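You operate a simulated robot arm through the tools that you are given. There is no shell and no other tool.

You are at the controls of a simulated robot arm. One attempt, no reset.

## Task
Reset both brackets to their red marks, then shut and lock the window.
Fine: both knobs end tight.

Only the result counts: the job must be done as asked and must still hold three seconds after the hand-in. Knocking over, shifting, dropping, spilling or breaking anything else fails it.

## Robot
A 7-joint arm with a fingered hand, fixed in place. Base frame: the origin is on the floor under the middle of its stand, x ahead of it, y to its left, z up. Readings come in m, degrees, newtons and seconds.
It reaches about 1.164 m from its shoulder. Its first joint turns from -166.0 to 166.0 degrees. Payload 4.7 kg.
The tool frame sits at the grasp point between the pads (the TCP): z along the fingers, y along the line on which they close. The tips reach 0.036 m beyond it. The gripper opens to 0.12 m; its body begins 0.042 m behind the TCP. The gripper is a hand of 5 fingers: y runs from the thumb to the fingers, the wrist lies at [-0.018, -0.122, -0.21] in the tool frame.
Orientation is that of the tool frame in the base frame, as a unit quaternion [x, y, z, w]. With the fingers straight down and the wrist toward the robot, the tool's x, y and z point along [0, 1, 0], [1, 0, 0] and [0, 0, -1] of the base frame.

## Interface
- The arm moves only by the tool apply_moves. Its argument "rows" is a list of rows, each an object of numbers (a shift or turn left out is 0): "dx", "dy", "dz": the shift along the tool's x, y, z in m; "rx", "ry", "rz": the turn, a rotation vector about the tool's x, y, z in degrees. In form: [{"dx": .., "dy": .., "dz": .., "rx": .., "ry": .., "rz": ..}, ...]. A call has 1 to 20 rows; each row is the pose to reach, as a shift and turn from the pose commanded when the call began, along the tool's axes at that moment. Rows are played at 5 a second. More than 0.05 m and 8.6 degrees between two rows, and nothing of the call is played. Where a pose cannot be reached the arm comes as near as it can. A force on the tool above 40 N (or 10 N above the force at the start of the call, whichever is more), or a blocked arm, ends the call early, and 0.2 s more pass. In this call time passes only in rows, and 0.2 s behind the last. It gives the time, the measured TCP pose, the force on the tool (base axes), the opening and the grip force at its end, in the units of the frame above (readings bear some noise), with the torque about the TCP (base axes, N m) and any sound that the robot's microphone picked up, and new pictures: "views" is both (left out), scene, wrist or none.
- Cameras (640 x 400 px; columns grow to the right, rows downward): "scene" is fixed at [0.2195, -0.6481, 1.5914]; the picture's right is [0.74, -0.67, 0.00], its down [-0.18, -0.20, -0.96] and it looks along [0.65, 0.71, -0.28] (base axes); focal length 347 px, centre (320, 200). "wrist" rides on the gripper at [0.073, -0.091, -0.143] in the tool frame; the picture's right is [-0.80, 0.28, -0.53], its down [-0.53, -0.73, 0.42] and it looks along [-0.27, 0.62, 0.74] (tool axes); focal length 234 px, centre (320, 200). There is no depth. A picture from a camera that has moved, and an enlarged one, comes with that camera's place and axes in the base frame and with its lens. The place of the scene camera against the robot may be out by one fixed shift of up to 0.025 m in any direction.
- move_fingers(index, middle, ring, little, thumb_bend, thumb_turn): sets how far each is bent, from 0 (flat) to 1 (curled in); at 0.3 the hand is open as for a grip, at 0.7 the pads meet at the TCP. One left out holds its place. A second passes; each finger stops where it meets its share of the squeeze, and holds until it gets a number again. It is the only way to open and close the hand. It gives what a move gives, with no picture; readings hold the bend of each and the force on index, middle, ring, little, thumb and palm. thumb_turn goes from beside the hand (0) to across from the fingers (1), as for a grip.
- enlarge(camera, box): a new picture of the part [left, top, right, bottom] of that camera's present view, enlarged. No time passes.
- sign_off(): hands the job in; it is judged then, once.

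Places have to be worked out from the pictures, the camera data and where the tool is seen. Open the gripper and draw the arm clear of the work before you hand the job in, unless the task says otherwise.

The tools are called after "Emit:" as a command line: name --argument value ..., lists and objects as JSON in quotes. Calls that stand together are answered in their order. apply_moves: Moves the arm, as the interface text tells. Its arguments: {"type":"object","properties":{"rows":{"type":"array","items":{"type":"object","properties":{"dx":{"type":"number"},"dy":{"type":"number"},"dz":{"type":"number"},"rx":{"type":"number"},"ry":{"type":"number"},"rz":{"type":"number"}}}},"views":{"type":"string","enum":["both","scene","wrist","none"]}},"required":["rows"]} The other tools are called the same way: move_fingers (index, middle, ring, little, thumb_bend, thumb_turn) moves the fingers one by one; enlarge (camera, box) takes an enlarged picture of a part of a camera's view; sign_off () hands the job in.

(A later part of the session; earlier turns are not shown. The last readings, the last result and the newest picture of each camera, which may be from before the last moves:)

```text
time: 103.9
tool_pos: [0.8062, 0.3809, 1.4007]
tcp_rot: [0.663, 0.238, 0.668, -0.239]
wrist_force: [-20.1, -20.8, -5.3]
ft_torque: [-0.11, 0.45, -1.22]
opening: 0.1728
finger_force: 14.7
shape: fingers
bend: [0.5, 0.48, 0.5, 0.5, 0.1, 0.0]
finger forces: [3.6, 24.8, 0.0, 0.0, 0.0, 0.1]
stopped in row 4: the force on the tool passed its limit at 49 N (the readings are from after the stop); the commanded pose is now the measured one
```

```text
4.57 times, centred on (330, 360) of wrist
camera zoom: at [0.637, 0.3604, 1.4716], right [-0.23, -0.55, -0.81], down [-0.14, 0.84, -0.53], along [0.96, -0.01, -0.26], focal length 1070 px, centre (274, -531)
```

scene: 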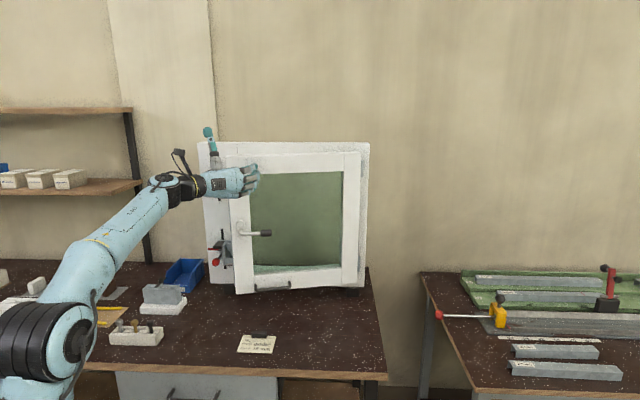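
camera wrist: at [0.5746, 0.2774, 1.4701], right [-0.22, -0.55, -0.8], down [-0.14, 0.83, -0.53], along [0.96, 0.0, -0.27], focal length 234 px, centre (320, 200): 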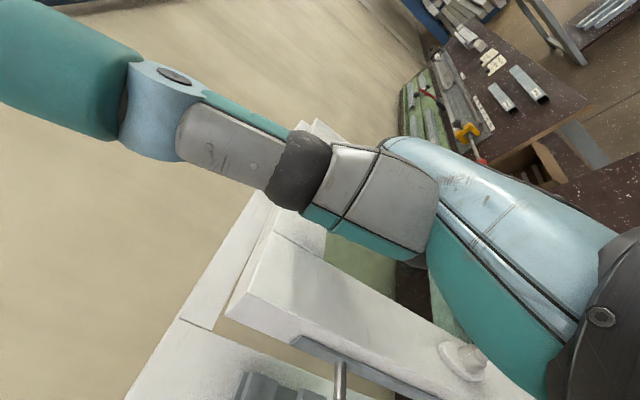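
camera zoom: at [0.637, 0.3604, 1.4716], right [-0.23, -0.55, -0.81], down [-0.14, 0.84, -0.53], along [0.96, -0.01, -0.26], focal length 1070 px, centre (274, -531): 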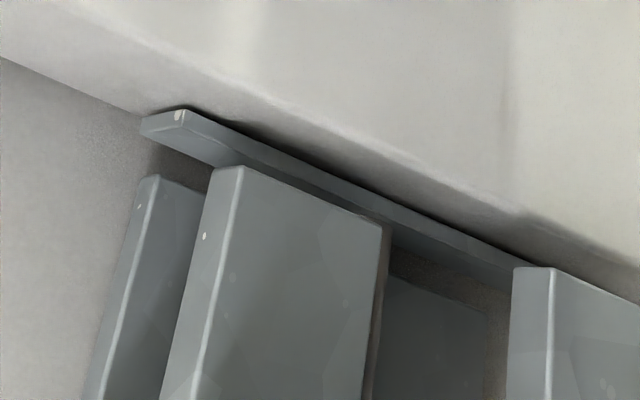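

The pins are seated between the blocks and the lever lies horizontal. I'll back off slightly and drop the hand to just above the lever's black grip so I can press it down.

Emit:
apply_moves --rows '[{"dz": -0.03}, {"dz": -0.0371, "dy": 0.0134, "dx": -0.02}, {"dz": -0.0371, "dy": 0.0267, "dx": -0.05}, {"dz": -0.0371, "dy": 0.0267, "dx": -0.08}, {"dz": -0.0371, "dy": 0.0267, "dx": -0.1}]' --views "both"

Emit:
enlarge --camera "scene" --box '[210, 180, 290, 240]'

Emit:
enlarge --camera "wrist" --box '[240, 160, 480, 400]'

```text
time: 105.1
tool_pos: [0.7976, 0.3403, 1.2967]
tcp_rot: [0.664, 0.239, 0.666, -0.24]
wrist_force: [-0.9, 0.0, -0.4]
ft_torque: [0.02, 0.05, 0.02]
opening: 0.1721
finger_force: 0.1
shape: fingers
bend: [0.5, 0.5, 0.5, 0.5, 0.1, 0.0]
finger forces: [0.0, 0.0, 0.0, 0.0, 0.0, 0.0]
camera wrist: at [0.6281, 0.3192, 1.3686], right [-0.23, -0.55, -0.81], down [-0.14, 0.84, -0.53], along [0.96, -0.01, -0.27], focal length 234 px, centre (320, 200)
```

scene: 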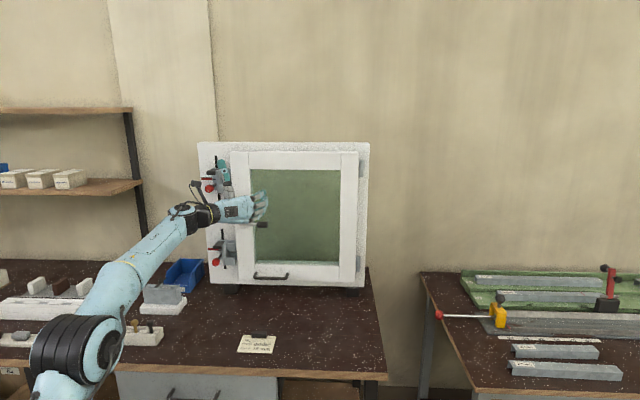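
wrist: 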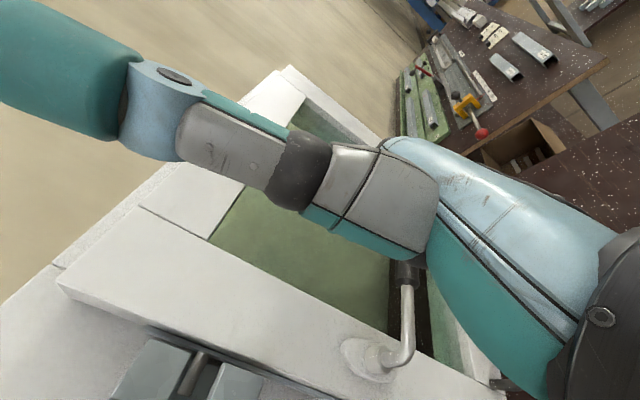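

```text
6.67 times, centred on (250, 210) of scene
camera zoom: at [0.2195, -0.6481, 1.5914], right [0.74, -0.67, 0.0], down [-0.18, -0.2, -0.96], along [0.65, 0.71, -0.28], focal length 2313 px, centre (787, 133)
```

zoom: 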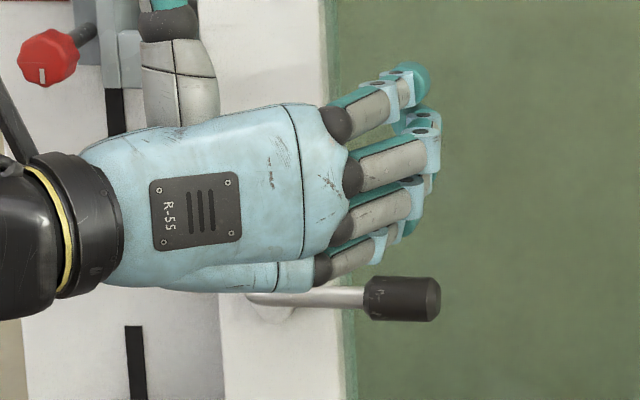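

```text
1.67 times, centred on (360, 280) of wrist
camera zoom: at [0.6281, 0.3192, 1.3686], right [-0.23, -0.55, -0.81], down [-0.14, 0.84, -0.53], along [0.96, -0.01, -0.27], focal length 390 px, centre (253, 67)
```

zoom: 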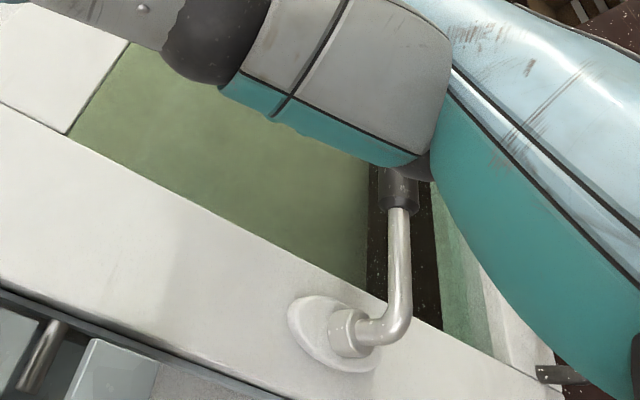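

The little finger is right above the black grip. I'll press down in small steps and watch the force and lever.

Emit:
apply_moves --rows '[{"dx": -0.008}, {"dx": -0.016}, {"dx": -0.024}, {"dx": -0.032}, {"dx": -0.04}, {"dx": -0.048}]' --views "none"

Emit:
enlarge --camera "scene" --box '[210, 190, 290, 250]'

Emit:
enlarge --camera "wrist" --box '[240, 160, 480, 400]'

```text
time: 106.5
tool_pos: [0.7968, 0.3394, 1.2504]
tcp_rot: [0.664, 0.24, 0.667, -0.239]
wrist_force: [-1.8, -1.7, 1.8]
ft_torque: [-0.17, 0.04, -0.13]
opening: 0.1721
finger_force: 1.9
shape: fingers
bend: [0.5, 0.5, 0.5, 0.5, 0.1, 0.0]
finger forces: [0.0, 0.1, 0.0, 3.7, 0.0, 0.0]
```

```text
6.67 times, centred on (250, 220) of scene
camera zoom: at [0.2195, -0.6481, 1.5914], right [0.74, -0.67, 0.0], down [-0.18, -0.2, -0.96], along [0.65, 0.71, -0.28], focal length 2313 px, centre (787, 67)
```

zoom: 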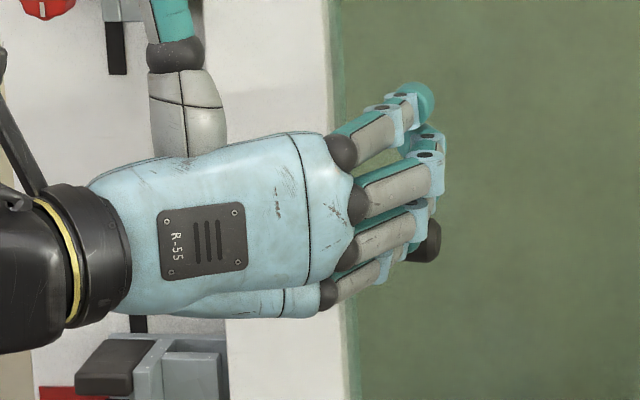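

```text
1.67 times, centred on (360, 280) of wrist
camera zoom: at [0.6278, 0.3187, 1.322], right [-0.23, -0.55, -0.81], down [-0.14, 0.84, -0.53], along [0.96, -0.01, -0.26], focal length 390 px, centre (253, 67)
```

zoom: 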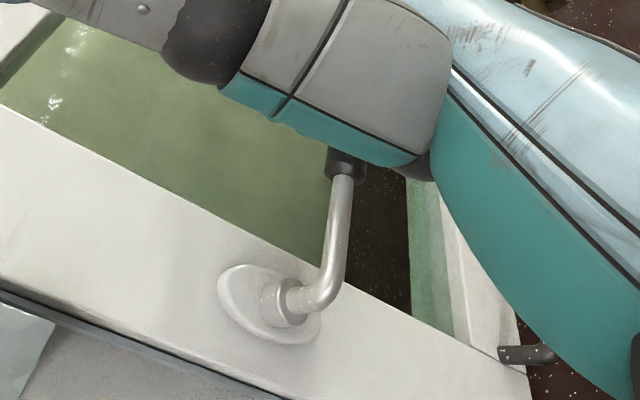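

The little finger slid down in front of the grip (it's shorter). I'll raise back up, move ~3 cm deeper, then press down again.

Emit:
apply_moves --rows '[{"dx": 0.025}, {"dx": 0.05}, {"dx": 0.05, "dz": 0.012}, {"dx": 0.05, "dz": 0.024}, {"dx": 0.05, "dz": 0.03}]' --views "none"

Emit:
enlarge --camera "scene" --box '[210, 180, 290, 240]'

Emit:
enlarge --camera "wrist" --box '[240, 160, 480, 400]'

```text
time: 107.7
tool_pos: [0.8191, 0.3584, 1.2994]
tcp_rot: [0.664, 0.24, 0.666, -0.241]
wrist_force: [-1.2, -0.2, 0.0]
ft_torque: [0.0, 0.01, 0.0]
opening: 0.172
finger_force: 0.1
shape: fingers
bend: [0.5, 0.5, 0.5, 0.5, 0.1, 0.0]
finger forces: [0.0, 0.0, 0.1, 0.0, 0.0, 0.0]
```

```text
6.67 times, centred on (250, 210) of scene
camera zoom: at [0.2195, -0.6481, 1.5914], right [0.74, -0.67, 0.0], down [-0.18, -0.2, -0.96], along [0.65, 0.71, -0.28], focal length 2313 px, centre (787, 133)
```

zoom: 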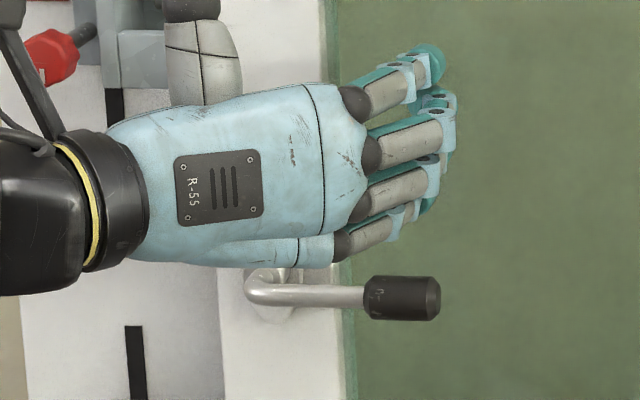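

```text
1.67 times, centred on (360, 280) of wrist
camera zoom: at [0.6504, 0.3379, 1.371], right [-0.23, -0.55, -0.8], down [-0.14, 0.84, -0.53], along [0.96, -0.01, -0.27], focal length 390 px, centre (253, 67)
```

zoom: 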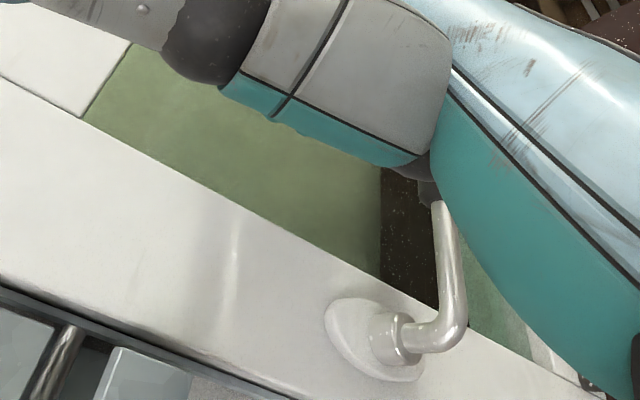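

The lever hasn't moved and the hand is now 3 cm deeper. I'll press down again.

Emit:
apply_moves --rows '[{"dx": -0.01}, {"dx": -0.018}, {"dx": -0.026}, {"dx": -0.034}, {"dx": -0.042}]' --views "none"

Emit:
enlarge --camera "scene" --box '[210, 190, 290, 250]'

Emit:
enlarge --camera "wrist" --box '[240, 160, 480, 400]'

```text
time: 108.9
tool_pos: [0.8198, 0.3591, 1.2585]
tcp_rot: [0.665, 0.239, 0.666, -0.24]
wrist_force: [0.1, -0.8, 2.6]
ft_torque: [-0.12, -0.06, 0.02]
opening: 0.1721
finger_force: 0.9
shape: fingers
bend: [0.5, 0.5, 0.5, 0.5, 0.1, 0.0]
finger forces: [0.0, 0.0, 0.0, 2.1, 0.0, 0.1]
```

```text
6.67 times, centred on (250, 220) of scene
camera zoom: at [0.2195, -0.6481, 1.5914], right [0.74, -0.67, 0.0], down [-0.18, -0.2, -0.96], along [0.65, 0.71, -0.28], focal length 2313 px, centre (787, 67)
```

zoom: 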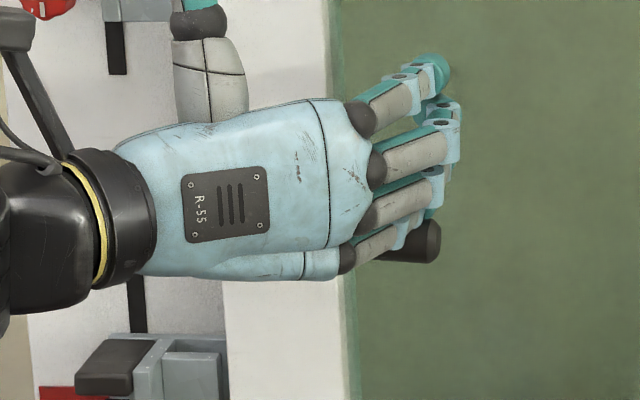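

```text
1.67 times, centred on (360, 280) of wrist
camera zoom: at [0.6506, 0.3375, 1.3296], right [-0.23, -0.55, -0.81], down [-0.14, 0.84, -0.53], along [0.96, -0.01, -0.27], focal length 390 px, centre (253, 67)
```

zoom: 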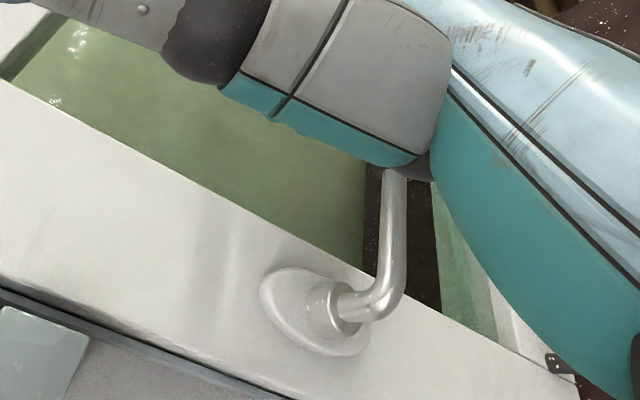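

The little finger is in contact (2 N) and the lever seems to have started moving. I'll press further down.

Emit:
apply_moves --rows '[{"dx": -0.006}, {"dx": -0.012}, {"dx": -0.018}, {"dx": -0.024}, {"dx": -0.03}]' --views "none"

Emit:
enlarge --camera "scene" --box '[210, 190, 290, 250]'

Emit:
enlarge --camera "wrist" --box '[240, 160, 480, 400]'

```text
time: 110.1
tool_pos: [0.8193, 0.3593, 1.2293]
tcp_rot: [0.668, 0.241, 0.662, -0.239]
wrist_force: [-0.4, 0.4, 0.7]
ft_torque: [-0.01, -0.02, 0.01]
opening: 0.1722
finger_force: 0.1
shape: fingers
bend: [0.5, 0.5, 0.5, 0.5, 0.1, 0.0]
finger forces: [0.0, 0.1, 0.0, 0.4, 0.0, 0.0]
```

```text
6.67 times, centred on (250, 220) of scene
camera zoom: at [0.2195, -0.6481, 1.5914], right [0.74, -0.67, 0.0], down [-0.18, -0.2, -0.96], along [0.65, 0.71, -0.28], focal length 2313 px, centre (787, 67)
```

zoom: 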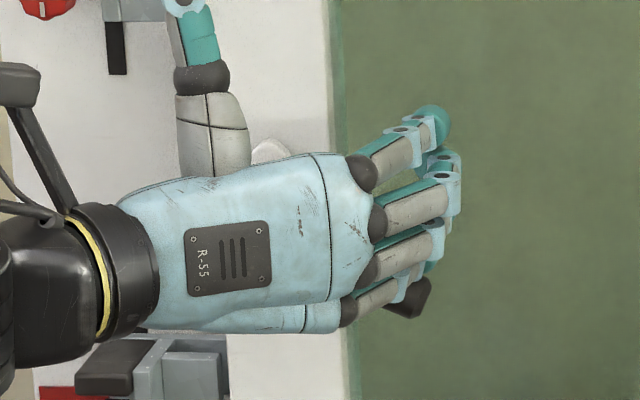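

```text
1.67 times, centred on (360, 280) of wrist
camera zoom: at [0.6509, 0.3386, 1.3028], right [-0.23, -0.55, -0.8], down [-0.15, 0.83, -0.53], along [0.96, -0.01, -0.27], focal length 390 px, centre (253, 67)
```

zoom: 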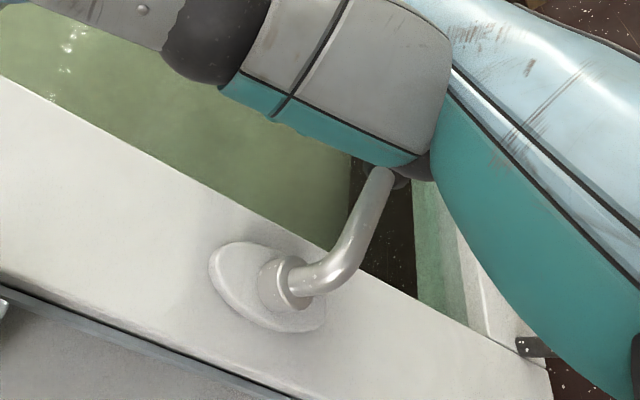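

The lever is turning down smoothly (about 28° so far) with little force. I'll follow its arc down and to the left.

Emit:
apply_moves --rows '[{"dx": -0.007, "dy": -0.003}, {"dx": -0.014, "dy": -0.006}, {"dx": -0.021, "dy": -0.009}, {"dx": -0.0282, "dy": -0.0125}, {"dx": -0.039, "dy": -0.021}, {"dx": -0.0482, "dy": -0.0313}]' --views "none"

Emit:
enlarge --camera "scene" --box '[210, 200, 290, 260]'

Emit:
enlarge --camera "wrist" --box '[240, 160, 480, 400]'

```text
time: 111.5
tool_pos: [0.8048, 0.3847, 1.2163]
tcp_rot: [0.676, 0.243, 0.654, -0.238]
wrist_force: [-0.9, 0.6, 0.4]
ft_torque: [-0.04, 0.04, 0.0]
opening: 0.1718
finger_force: 0.3
shape: fingers
bend: [0.5, 0.5, 0.5, 0.5, 0.1, 0.0]
finger forces: [0.1, 0.0, 0.0, 0.6, 0.0, 0.0]
out of reach, approached as far as the arm can: row 1, 2, 3, 4, 5, 6
```

```text
6.67 times, centred on (250, 230) of scene
camera zoom: at [0.2195, -0.6481, 1.5914], right [0.74, -0.67, 0.0], down [-0.18, -0.2, -0.96], along [0.65, 0.71, -0.28], focal length 2313 px, centre (787, 0)
```

zoom: 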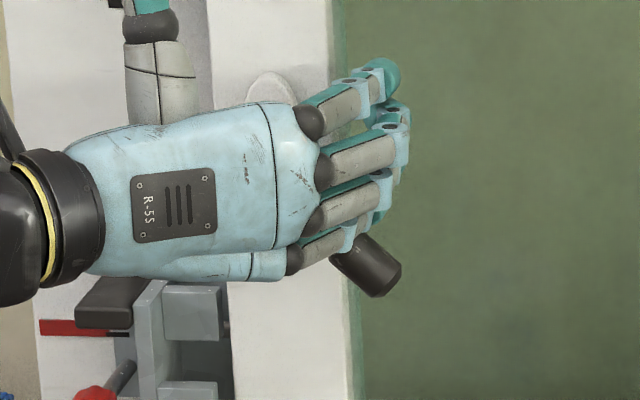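

```text
1.67 times, centred on (360, 280) of wrist
camera zoom: at [0.6371, 0.3652, 1.2933], right [-0.25, -0.56, -0.79], down [-0.16, 0.83, -0.54], along [0.96, -0.01, -0.29], focal length 390 px, centre (253, 67)
```

zoom: 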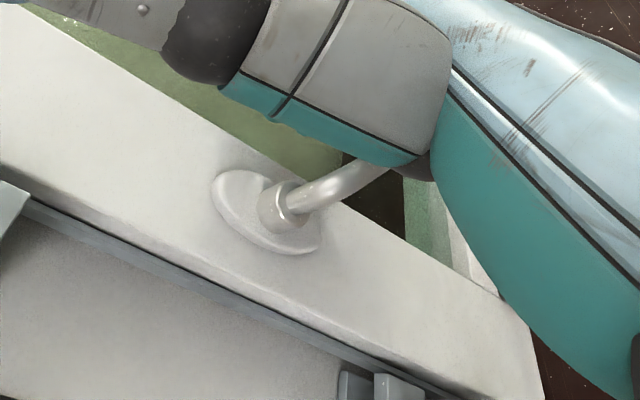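

The lever is ~45° down; the arm can't go lower in this orientation. I'll back off, pitch the hand ~30° downward (which reaches lower, as before), and come in with the fingers on the right of the grip.

Emit:
apply_moves --rows '[{"dz": -0.04}, {"dz": -0.0747, "dy": 0.02, "rx": 1.25, "ry": -7.05, "rz": -0.42}, {"dz": -0.0747, "dy": 0.045, "dx": -0.01, "rx": 2.5, "ry": -14.1, "rz": -0.85}, {"dz": -0.0747, "dy": 0.0652, "dx": -0.02, "rx": 3.75, "ry": -21.1, "rz": -1.3}, {"dz": -0.0747, "dy": 0.0652, "dx": -0.0284, "rx": 5.0, "ry": -28.2, "rz": -1.7}]' --views "none"

Emit:
move_fingers --thumb_turn 1.0 --thumb_bend 0.2

Emit:
enlarge --camera "scene" --box '[190, 160, 310, 280]'

Emit:
enlarge --camera "wrist" --box '[160, 100, 480, 400]'

```text
time: 112.7
tool_pos: [0.789, 0.2878, 1.1883]
tcp_rot: [0.792, 0.328, 0.476, -0.194]
wrist_force: [0.0, -0.2, -0.4]
ft_torque: [0.0, 0.0, -0.02]
opening: 0.1721
finger_force: 0.0
shape: fingers
bend: [0.5, 0.5, 0.5, 0.5, 0.1, 0.0]
finger forces: [0.0, 0.0, 0.0, 0.1, 0.0, 0.0]
out of reach, approached as far as the arm can: row 1
```

```text
time: 113.7
tool_pos: [0.7909, 0.2871, 1.1885]
tcp_rot: [0.792, 0.328, 0.476, -0.193]
wrist_force: [0.2, 0.0, 0.3]
ft_torque: [0.01, 0.02, 0.02]
opening: 0.1032
finger_force: 0.0
shape: fingers
bend: [0.5, 0.5, 0.5, 0.5, 0.2, 0.97]
finger forces: [0.0, 0.0, 0.0, 0.1, 0.0, 0.0]
```

```text
3.33 times, centred on (250, 220) of scene
camera zoom: at [0.2195, -0.6481, 1.5914], right [0.74, -0.67, 0.0], down [-0.18, -0.2, -0.96], along [0.65, 0.71, -0.28], focal length 1157 px, centre (553, 133)
```

zoom: 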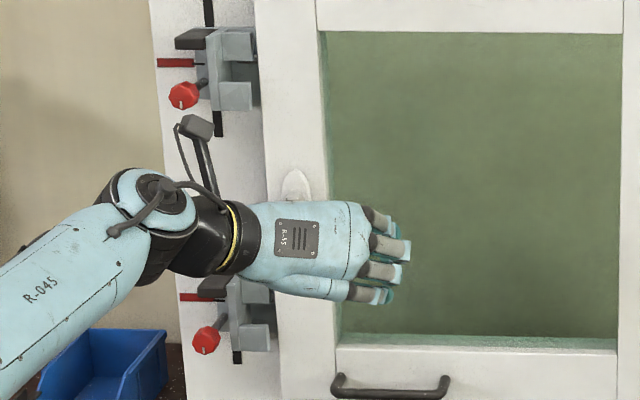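

```text
1.33 times, centred on (320, 250) of wrist
camera zoom: at [0.659, 0.2882, 1.319], right [-0.4, -0.79, -0.46], down [-0.43, 0.6, -0.67], along [0.81, -0.07, -0.58], focal length 312 px, centre (320, 133)
```

zoom: 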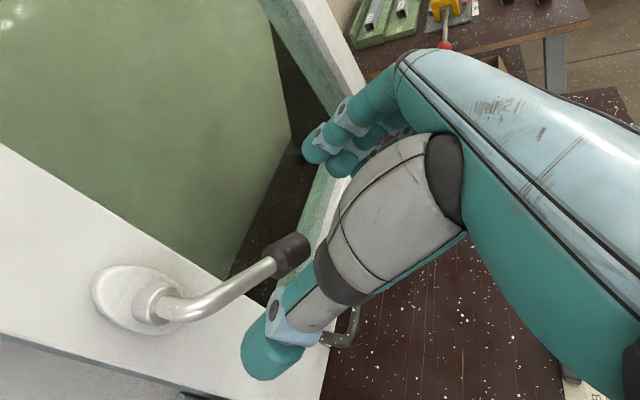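

This view confirms where the grip is: about 8 cm ahead and slightly left/below the grasp point. I'll advance so it sits between the open thumb and the fingers, keeping the thumb clear of the spindle.

Emit:
apply_moves --rows '[{"dx": -0.008}, {"dx": -0.015, "dz": 0.01}, {"dx": -0.015, "dz": 0.03}, {"dx": -0.015, "dz": 0.05}, {"dx": -0.015, "dz": 0.065}]' --views "none"

Emit:
enlarge --camera "wrist" --box '[160, 100, 480, 400]'

Emit:
enlarge --camera "scene" --box '[190, 180, 310, 270]'

```text
time: 114.9
tool_pos: [0.8262, 0.3219, 1.1442]
tcp_rot: [0.793, 0.329, 0.476, -0.192]
wrist_force: [0.1, -0.2, 1.5]
ft_torque: [0.0, 0.02, -0.01]
opening: 0.1026
finger_force: 0.1
shape: fingers
bend: [0.5, 0.5, 0.5, 0.5, 0.2, 0.97]
finger forces: [0.0, 0.0, 0.0, 0.0, 0.0, 0.1]
```

```text
1.33 times, centred on (320, 250) of wrist
camera zoom: at [0.695, 0.3221, 1.275], right [-0.4, -0.79, -0.46], down [-0.43, 0.6, -0.67], along [0.81, -0.07, -0.58], focal length 312 px, centre (320, 133)
```

zoom: 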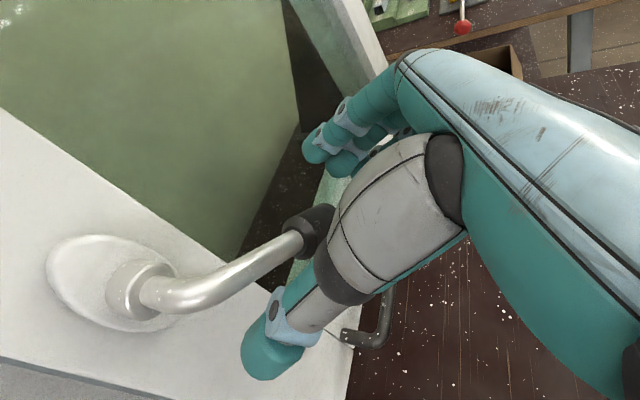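

```text
4.44 times, centred on (250, 225) of scene
camera zoom: at [0.2195, -0.6481, 1.5914], right [0.74, -0.67, 0.0], down [-0.18, -0.2, -0.96], along [0.65, 0.71, -0.28], focal length 1542 px, centre (631, 89)
```

zoom: 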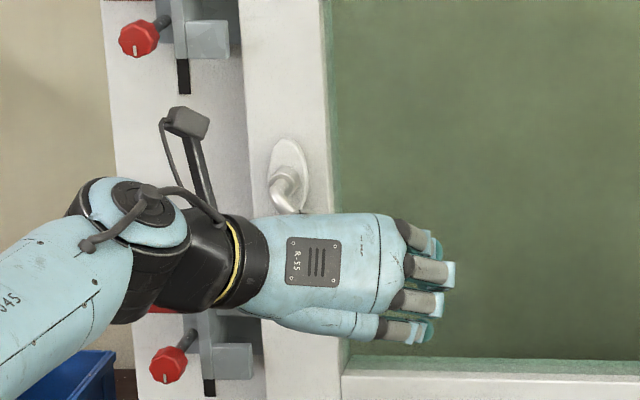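

The grip is between thumb and fingers with no contact. I'll sweep left so the fingers push the lever round.

Emit:
apply_moves --rows '[{"dy": -0.01}, {"dy": -0.02}, {"dy": -0.03}, {"dy": -0.04}, {"dy": -0.05}]' --views "none"

Emit:
enlarge --camera "wrist" --box '[160, 100, 480, 400]'

Emit:
enlarge --camera "scene" --box '[190, 180, 310, 270]'

```text
time: 116.1
tool_pos: [0.7904, 0.3552, 1.1432]
tcp_rot: [0.793, 0.328, 0.476, -0.193]
wrist_force: [4.5, -2.8, -5.1]
ft_torque: [0.0, 0.15, -0.09]
opening: 0.1037
finger_force: 4.3
shape: fingers
bend: [0.49, 0.47, 0.5, 0.5, 0.2, 0.97]
finger forces: [0.7, 6.6, 0.0, 0.1, 0.0, 0.0]
```

```text
1.33 times, centred on (320, 250) of wrist
camera zoom: at [0.66, 0.3561, 1.2744], right [-0.4, -0.79, -0.46], down [-0.43, 0.6, -0.67], along [0.81, -0.08, -0.58], focal length 312 px, centre (320, 133)
```

zoom: 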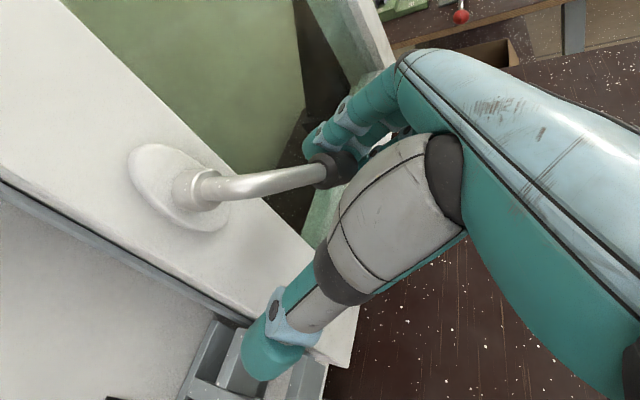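

```text
4.44 times, centred on (250, 225) of scene
camera zoom: at [0.2195, -0.6481, 1.5914], right [0.74, -0.67, 0.0], down [-0.18, -0.2, -0.96], along [0.65, 0.71, -0.28], focal length 1542 px, centre (631, 89)
```

zoom: 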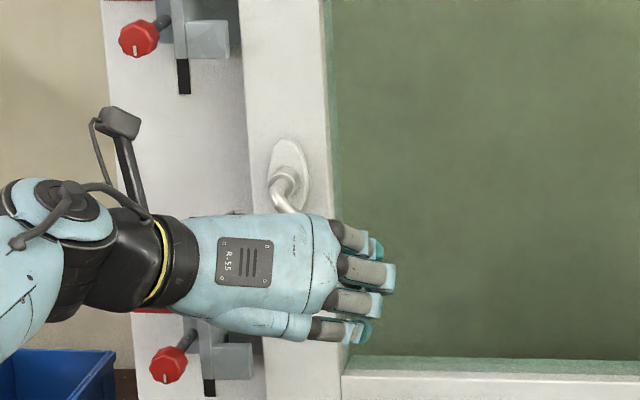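

The middle finger is pushing the grip now. I'll continue left.

Emit:
apply_moves --rows '[{"dy": -0.008, "dx": -0.002, "dz": 0.001}, {"dy": -0.016, "dx": -0.004, "dz": 0.002}, {"dy": -0.024, "dx": -0.006, "dz": 0.003}, {"dy": -0.032, "dx": -0.008, "dz": 0.004}]' --views "none"

Emit:
enlarge --camera "wrist" --box '[160, 100, 480, 400]'

Emit:
enlarge --camera "scene" --box '[190, 180, 310, 270]'

```text
time: 117.1
tool_pos: [0.7691, 0.3795, 1.1322]
tcp_rot: [0.794, 0.328, 0.473, -0.193]
wrist_force: [16.1, -9.9, -28.0]
ft_torque: [0.57, 0.96, -0.02]
opening: 0.113
finger_force: 15.1
shape: fingers
bend: [0.43, 0.44, 0.5, 0.5, 0.2, 0.97]
finger forces: [7.7, 22.3, 0.3, 0.0, 0.0, 0.1]
```

```text
1.33 times, centred on (320, 250) of wrist
camera zoom: at [0.6389, 0.3791, 1.2631], right [-0.4, -0.79, -0.45], down [-0.43, 0.6, -0.67], along [0.81, -0.08, -0.58], focal length 312 px, centre (320, 133)
```

zoom: 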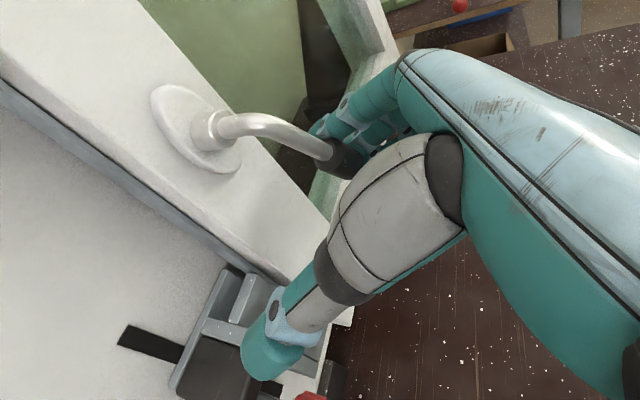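

```text
4.44 times, centred on (250, 225) of scene
camera zoom: at [0.2195, -0.6481, 1.5914], right [0.74, -0.67, 0.0], down [-0.18, -0.2, -0.96], along [0.65, 0.71, -0.28], focal length 1542 px, centre (631, 89)
```

zoom: 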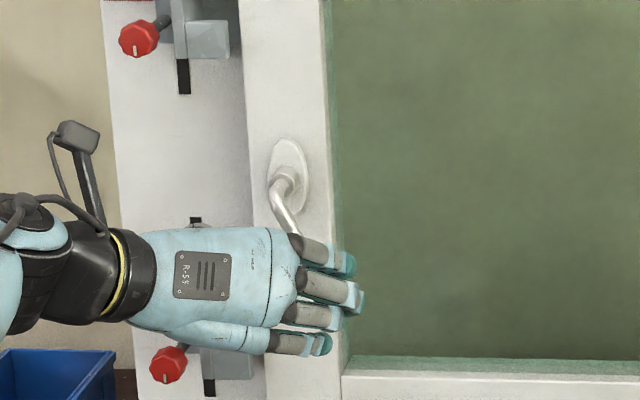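

The lever is now ~60° down, but the fingers are catching its end. I'll ease right, raise ~3 cm so they bear on its side, and push left again.

Emit:
apply_moves --rows '[{"dy": 0.015}, {"dy": 0.025, "dx": 0.01, "dz": -0.005}, {"dy": 0.025, "dx": 0.022, "dz": -0.011}, {"dy": 0.025, "dx": 0.033, "dz": -0.012}]' --views "none"

Emit:
enlarge --camera "wrist" --box '[160, 100, 480, 400]'

Emit:
enlarge --camera "scene" --box '[190, 180, 310, 270]'

```text
time: 118.1
tool_pos: [0.7912, 0.3626, 1.17]
tcp_rot: [0.793, 0.327, 0.477, -0.192]
wrist_force: [5.8, -31.1, -18.0]
ft_torque: [-0.46, 0.67, -1.26]
opening: 0.1036
finger_force: 15.9
shape: fingers
bend: [0.5, 0.37, 0.42, 0.5, 0.2, 0.97]
finger forces: [0.4, 21.1, 10.2, 0.0, 0.0, 0.1]
```

```text
1.33 times, centred on (320, 250) of wrist
camera zoom: at [0.6593, 0.3632, 1.3005], right [-0.4, -0.79, -0.46], down [-0.42, 0.6, -0.67], along [0.81, -0.08, -0.58], focal length 312 px, centre (320, 133)
```

zoom: 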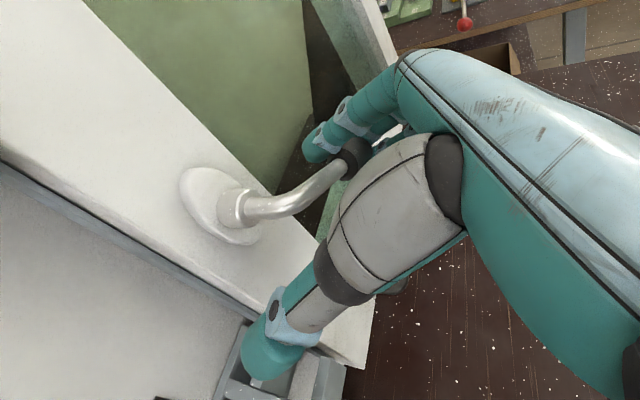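

```text
4.44 times, centred on (250, 225) of scene
camera zoom: at [0.2195, -0.6481, 1.5914], right [0.74, -0.67, 0.0], down [-0.18, -0.2, -0.96], along [0.65, 0.71, -0.28], focal length 1542 px, centre (631, 89)
```

zoom: 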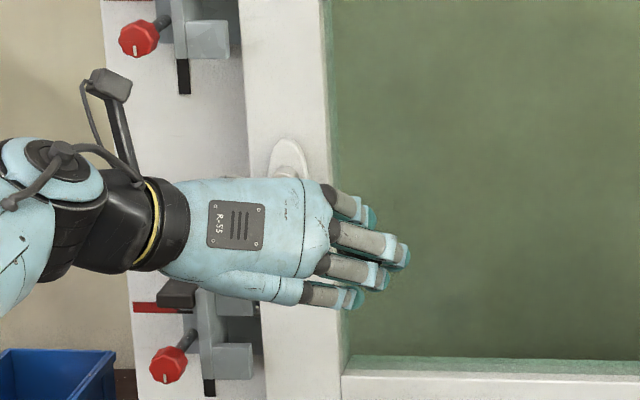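

Raising the hand lifted the lever back a bit because two fingers were under it. I'll move right to disengage, then use only the index finger (others curled) as a single pusher so nothing can catch.

Emit:
apply_moves --rows '[{"dy": 0.015}, {"dy": 0.03}, {"dy": 0.045}, {"dy": 0.055, "dz": -0.02}, {"dy": 0.055, "dz": -0.05}]' --views "none"

Emit:
move_fingers --index 0.5 --middle 1.0 --ring 1.0 --little 1.0 --thumb_bend 0.0 --thumb_turn 1.0

Emit:
enlarge --camera "wrist" --box '[160, 100, 480, 400]'

Emit:
enlarge --camera "scene" --box '[190, 180, 310, 270]'

```text
time: 119.3
tool_pos: [0.797, 0.2946, 1.1937]
tcp_rot: [0.792, 0.329, 0.476, -0.193]
wrist_force: [1.1, 0.6, -0.9]
ft_torque: [0.05, -0.03, 0.04]
opening: 0.1031
finger_force: 0.1
shape: fingers
bend: [0.5, 0.5, 0.5, 0.5, 0.2, 0.97]
finger forces: [0.0, 0.0, 0.0, 0.1, 0.1, 0.0]
```

```text
time: 120.3
tool_pos: [0.7969, 0.2954, 1.1942]
tcp_rot: [0.792, 0.329, 0.476, -0.193]
wrist_force: [0.0, 0.2, -0.7]
ft_torque: [-0.01, -0.03, 0.02]
opening: 0.1179
finger_force: 0.1
shape: fingers
bend: [0.5, 1.0, 1.0, 1.0, 0.0, 0.95]
finger forces: [0.1, 0.0, 0.0, 0.1, 0.0, 0.0]
```

```text
1.33 times, centred on (320, 250) of wrist
camera zoom: at [0.6661, 0.2961, 1.3246], right [-0.4, -0.79, -0.46], down [-0.43, 0.6, -0.67], along [0.81, -0.07, -0.58], focal length 312 px, centre (320, 133)
```

zoom: 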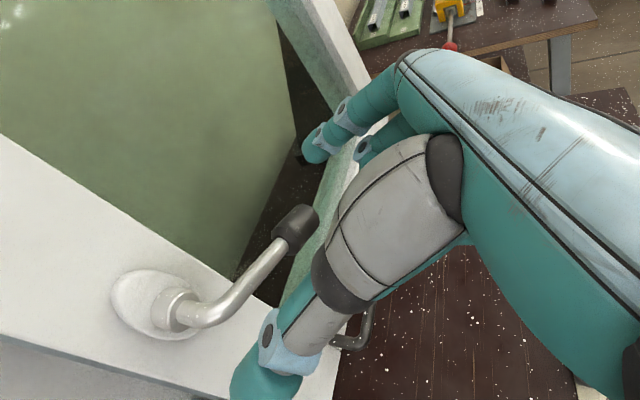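

```text
4.44 times, centred on (250, 225) of scene
camera zoom: at [0.2195, -0.6481, 1.5914], right [0.74, -0.67, 0.0], down [-0.18, -0.2, -0.96], along [0.65, 0.71, -0.28], focal length 1542 px, centre (631, 89)
```

zoom: 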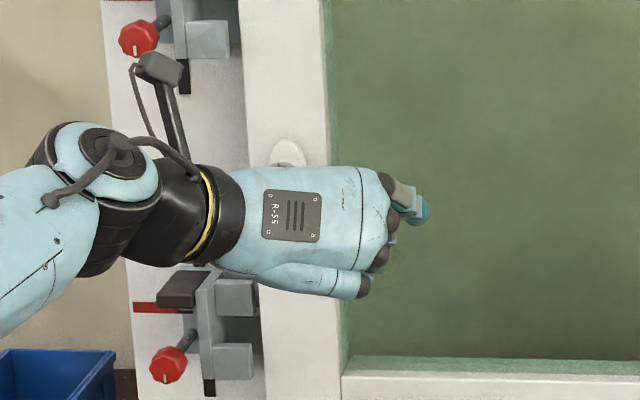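

The lever sits at about -30° with everything clear. I'll bring the index finger onto the upper-right side of the lever and push it down along its arc to about -50°.

Emit:
apply_moves --rows '[{"dx": 0.0053, "dy": -0.015, "dz": -0.0028}, {"dx": 0.0053, "dy": -0.03, "dz": -0.0028}, {"dx": 0.013, "dy": -0.03, "dz": 0.012}, {"dx": 0.0213, "dy": -0.03, "dz": 0.0272}, {"dx": 0.006, "dy": -0.033, "dz": 0.035}, {"dx": -0.0098, "dy": -0.0356, "dz": 0.0433}, {"dx": -0.0195, "dy": -0.04, "dz": 0.0485}, {"dx": -0.0292, "dy": -0.0446, "dz": 0.0537}]' --views "none"

Emit:
enlarge --camera "wrist" --box '[160, 100, 480, 400]'

Emit:
enlarge --camera "scene" --box '[190, 180, 310, 270]'

```text
time: 122.1
tool_pos: [0.7895, 0.3519, 1.1436]
tcp_rot: [0.793, 0.329, 0.476, -0.193]
wrist_force: [0.6, 0.0, 0.2]
ft_torque: [0.0, 0.0, 0.02]
opening: 0.1179
finger_force: 0.3
shape: fingers
bend: [0.5, 1.0, 1.0, 1.0, 0.0, 0.95]
finger forces: [0.6, 0.1, 0.0, 0.0, 0.0, 0.0]
```

```text
1.33 times, centred on (320, 250) of wrist
camera zoom: at [0.658, 0.3523, 1.2734], right [-0.4, -0.79, -0.46], down [-0.43, 0.6, -0.67], along [0.81, -0.07, -0.58], focal length 312 px, centre (320, 133)
```

zoom: 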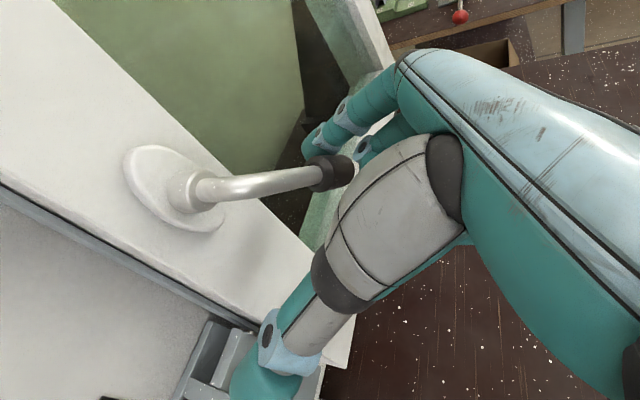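

```text
4.44 times, centred on (250, 225) of scene
camera zoom: at [0.2195, -0.6481, 1.5914], right [0.74, -0.67, 0.0], down [-0.18, -0.2, -0.96], along [0.65, 0.71, -0.28], focal length 1542 px, centre (631, 89)
```

zoom: 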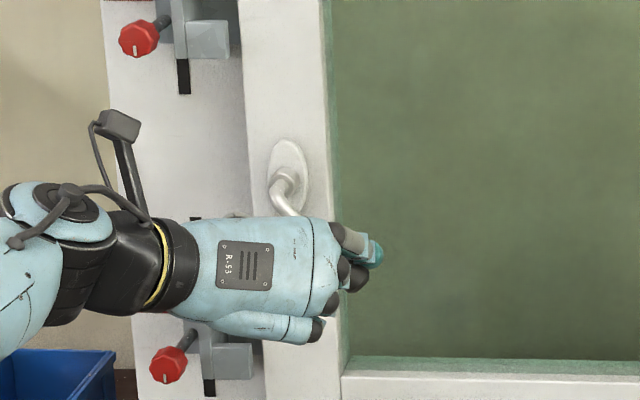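

The lever is following. I'll continue along the arc to vertical.

Emit:
apply_moves --rows '[{"dx": -0.0076, "dy": -0.008, "dz": 0.004}, {"dx": -0.0152, "dy": -0.016, "dz": 0.0081}, {"dx": -0.02, "dy": -0.0265, "dz": 0.0107}, {"dx": -0.0249, "dy": -0.037, "dz": 0.0133}]' --views "none"

Emit:
enlarge --camera "wrist" --box '[160, 100, 480, 400]'

Emit:
enlarge --camera "scene" --box '[190, 180, 310, 270]'

```text
time: 123.1
tool_pos: [0.762, 0.376, 1.1127]
tcp_rot: [0.793, 0.329, 0.475, -0.192]
wrist_force: [-0.3, 0.4, 0.8]
ft_torque: [0.02, -0.01, -0.04]
opening: 0.1181
finger_force: 0.5
shape: fingers
bend: [0.5, 1.0, 1.0, 1.0, 0.0, 0.95]
finger forces: [0.3, 0.1, 0.0, 0.0, 0.0, 0.0]
```

```text
1.33 times, centred on (320, 250) of wrist
camera zoom: at [0.6311, 0.3771, 1.2441], right [-0.4, -0.79, -0.46], down [-0.43, 0.6, -0.67], along [0.81, -0.07, -0.58], focal length 312 px, centre (320, 133)
```

zoom: 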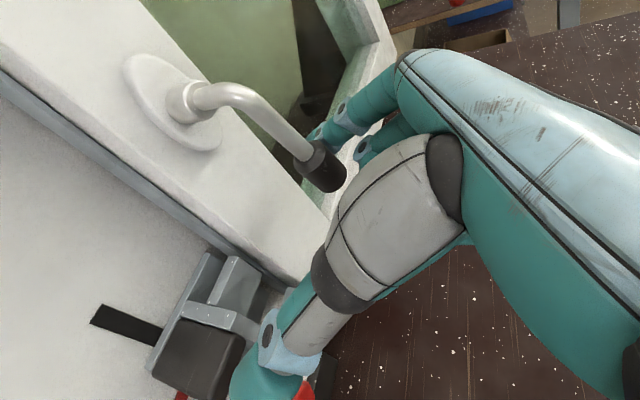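

```text
4.44 times, centred on (250, 225) of scene
camera zoom: at [0.2195, -0.6481, 1.5914], right [0.74, -0.67, 0.0], down [-0.18, -0.2, -0.96], along [0.65, 0.71, -0.28], focal length 1542 px, centre (631, 89)
```

zoom: 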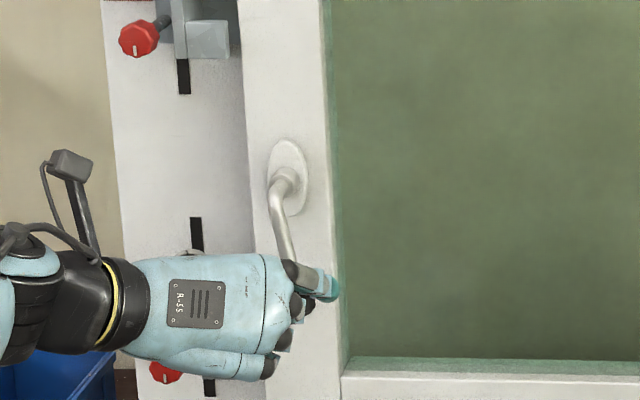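

The lever is nearly vertical now. I'll push the last few degrees left until it meets its stop.

Emit:
apply_moves --rows '[{"dy": -0.006}, {"dy": -0.012}, {"dy": -0.018}, {"dy": -0.024}]' --views "none"

Emit:
enlarge --camera "scene" --box '[190, 180, 310, 270]'

Emit:
enlarge --camera "wrist" --box '[160, 100, 480, 400]'

```text
time: 124.1
tool_pos: [0.7455, 0.3936, 1.1135]
tcp_rot: [0.792, 0.328, 0.477, -0.193]
wrist_force: [6.4, -4.3, 0.2]
ft_torque: [0.01, 0.04, -0.08]
opening: 0.1258
finger_force: 3.9
shape: fingers
bend: [0.44, 1.0, 1.0, 1.0, 0.0, 0.95]
finger forces: [8.1, 0.0, 0.0, 0.0, 0.0, 0.0]
```

```text
4.44 times, centred on (250, 225) of scene
camera zoom: at [0.2195, -0.6481, 1.5914], right [0.74, -0.67, 0.0], down [-0.18, -0.2, -0.96], along [0.65, 0.71, -0.28], focal length 1542 px, centre (631, 89)
```

zoom: 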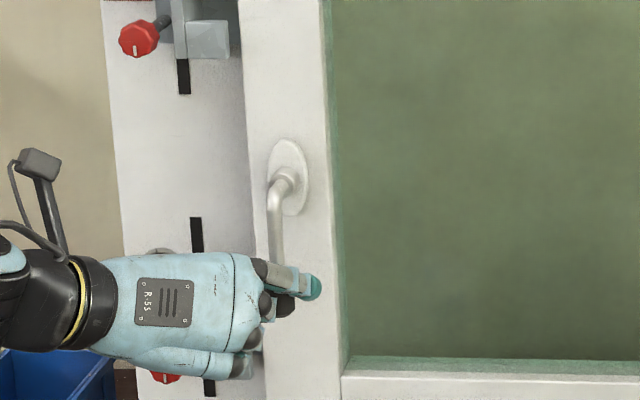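

```text
1.33 times, centred on (320, 250) of wrist
camera zoom: at [0.6152, 0.3937, 1.2445], right [-0.4, -0.79, -0.46], down [-0.42, 0.6, -0.67], along [0.81, -0.07, -0.58], focal length 312 px, centre (320, 133)
```

zoom: 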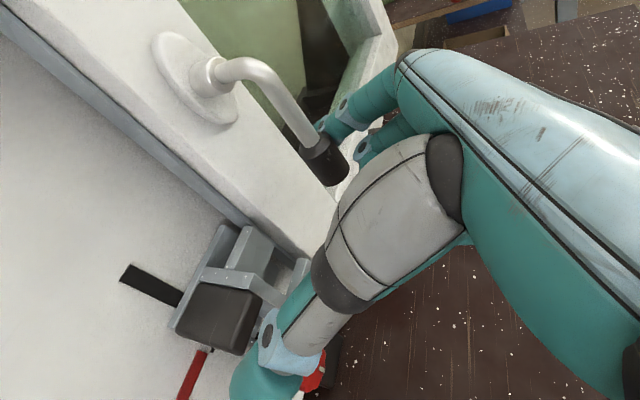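

The lever now hangs straight down and resists at 8 N, so it's at its stop. I'll ease off to the right and back the hand away, then inspect the pins.

Emit:
apply_moves --rows '[{"dy": 0.015}, {"dy": 0.025}, {"dy": 0.025, "dz": -0.03}, {"dy": 0.025, "dz": -0.065}, {"dy": 0.025, "dz": -0.1}]' --views "both"

Emit:
enlarge --camera "scene" --box '[195, 195, 275, 275]'

Emit:
enlarge --camera "wrist" --box '[140, 200, 320, 400]'

```text
time: 125.3
tool_pos: [0.6988, 0.3151, 1.162]
tcp_rot: [0.793, 0.329, 0.475, -0.193]
wrist_force: [0.5, 0.2, -0.6]
ft_torque: [-0.02, -0.06, -0.02]
opening: 0.1178
finger_force: 0.1
shape: fingers
bend: [0.5, 1.0, 1.0, 1.0, 0.0, 0.95]
finger forces: [0.0, 0.0, 0.1, 0.0, 0.0, 0.0]
camera wrist: at [0.5689, 0.3149, 1.293], right [-0.4, -0.79, -0.46], down [-0.43, 0.6, -0.67], along [0.81, -0.07, -0.58], focal length 234 px, centre (320, 200)
```

scene: 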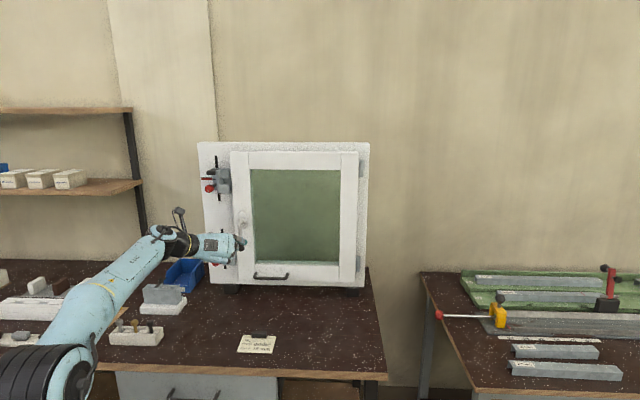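
wrist: 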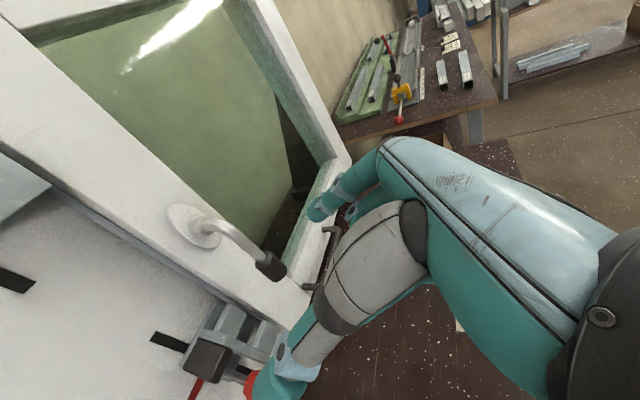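

```text
5.00 times, centred on (235, 235) of scene
camera zoom: at [0.2195, -0.6481, 1.5914], right [0.74, -0.67, 0.0], down [-0.18, -0.2, -0.96], along [0.65, 0.71, -0.28], focal length 1735 px, centre (745, 25)
```

zoom: 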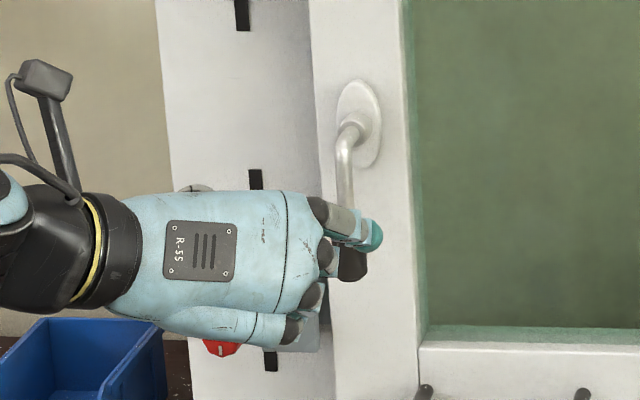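

```text
2.00 times, centred on (230, 300) of wrist
camera zoom: at [0.5689, 0.3149, 1.293], right [-0.4, -0.79, -0.46], down [-0.43, 0.6, -0.67], along [0.81, -0.07, -0.58], focal length 468 px, centre (500, 0)
```

zoom: 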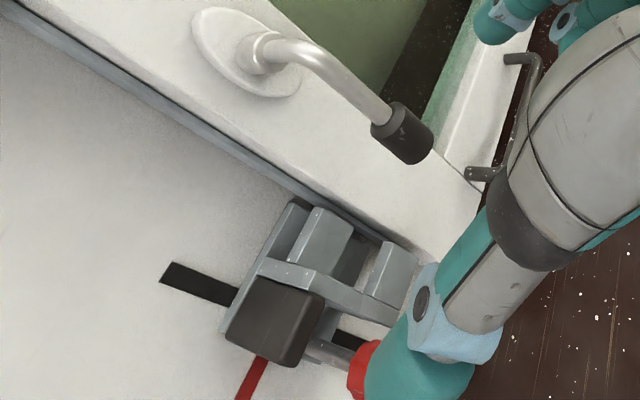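

The pin is no longer visible in the lower bracket's gap, so it has slid behind a block, and the lever is vertical. I'll retract the arm to its starting pose for a clear look.

Emit:
apply_moves --rows '[{"dx": 0.0118, "dy": 0.0085, "dz": -0.0428, "rx": 2.24, "ry": -5.3, "rz": -3.67}, {"dx": 0.0236, "dy": 0.017, "dz": -0.0856, "rx": 4.47, "ry": -10.6, "rz": -7.35}, {"dx": 0.0354, "dy": 0.0255, "dz": -0.1284, "rx": 6.71, "ry": -15.9, "rz": -11.0}, {"dx": 0.0472, "dy": 0.034, "dz": -0.1712, "rx": 8.95, "ry": -21.2, "rz": -14.7}, {"dx": 0.059, "dy": 0.0425, "dz": -0.214, "rx": 11.2, "ry": -26.5, "rz": -18.4}, {"dx": 0.0709, "dy": 0.051, "dz": -0.2568, "rx": 13.4, "ry": -31.8, "rz": -22.0}, {"dx": 0.0827, "dy": 0.0595, "dz": -0.2996, "rx": 15.7, "ry": -37.1, "rz": -25.7}, {"dx": 0.0945, "dy": 0.068, "dz": -0.3424, "rx": 17.9, "ry": -42.4, "rz": -29.4}, {"dx": 0.1063, "dy": 0.0765, "dz": -0.3852, "rx": 20.1, "ry": -47.7, "rz": -33.1}, {"dx": 0.1181, "dy": 0.085, "dz": -0.428, "rx": 22.4, "ry": -53.0, "rz": -36.7}, {"dx": 0.1299, "dy": 0.0935, "dz": -0.4708, "rx": 24.6, "ry": -58.3, "rz": -40.4}]' --views "both"

Emit:
enlarge --camera "scene" --box '[195, 210, 275, 280]'

Emit:
enlarge --camera "scene" --box '[195, 140, 265, 210]'

```text
time: 127.7
tool_pos: [0.5132, -0.0001, 1.4997]
tcp_rot: [0.706, 0.708, -0.001, 0.002]
wrist_force: [-0.3, 0.6, 1.2]
ft_torque: [-0.02, -0.04, 0.0]
opening: 0.1179
finger_force: 0.0
shape: fingers
bend: [0.5, 1.0, 1.0, 1.0, 0.0, 0.95]
finger forces: [0.0, 0.0, 0.1, 0.1, 0.1, 0.0]
camera wrist: at [0.4209, 0.0733, 1.6423], right [0.28, -0.8, 0.53], down [-0.73, -0.53, -0.43], along [0.62, -0.27, -0.74], focal length 234 px, centre (320, 200)
```

scene: 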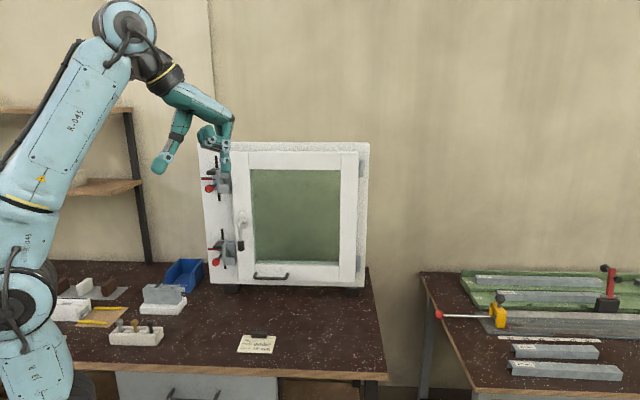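
wrist: 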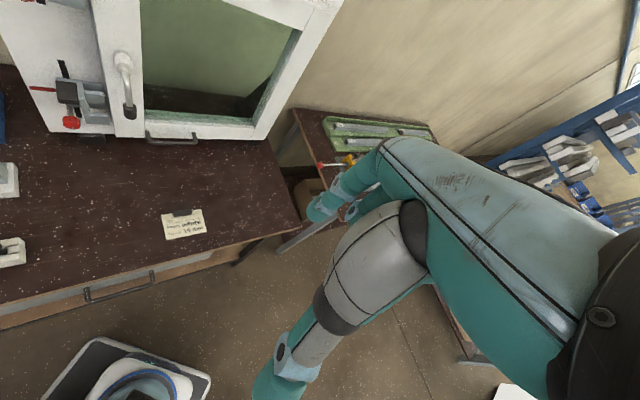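

```text
5.71 times, centred on (235, 245) of scene
camera zoom: at [0.2195, -0.6481, 1.5914], right [0.74, -0.67, 0.0], down [-0.18, -0.2, -0.96], along [0.65, 0.71, -0.28], focal length 1983 px, centre (806, -57)
```

zoom: 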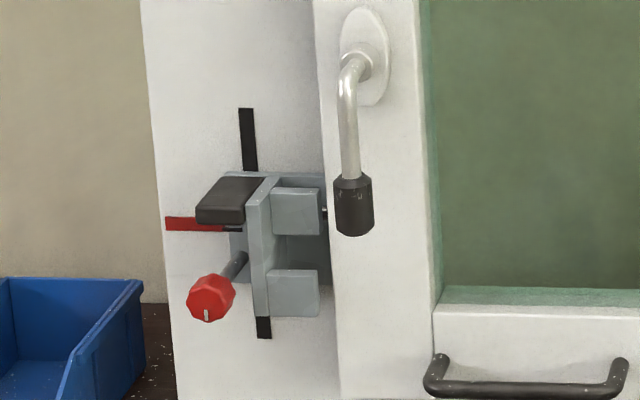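

```text
5.71 times, centred on (230, 175) of scene
camera zoom: at [0.2195, -0.6481, 1.5914], right [0.74, -0.67, 0.0], down [-0.18, -0.2, -0.96], along [0.65, 0.71, -0.28], focal length 1983 px, centre (834, 343)
```

zoom: 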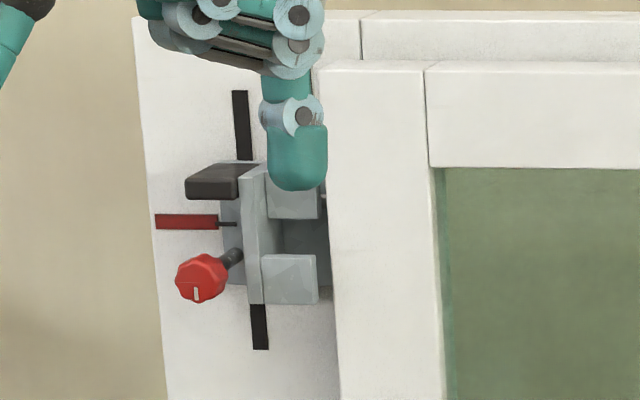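

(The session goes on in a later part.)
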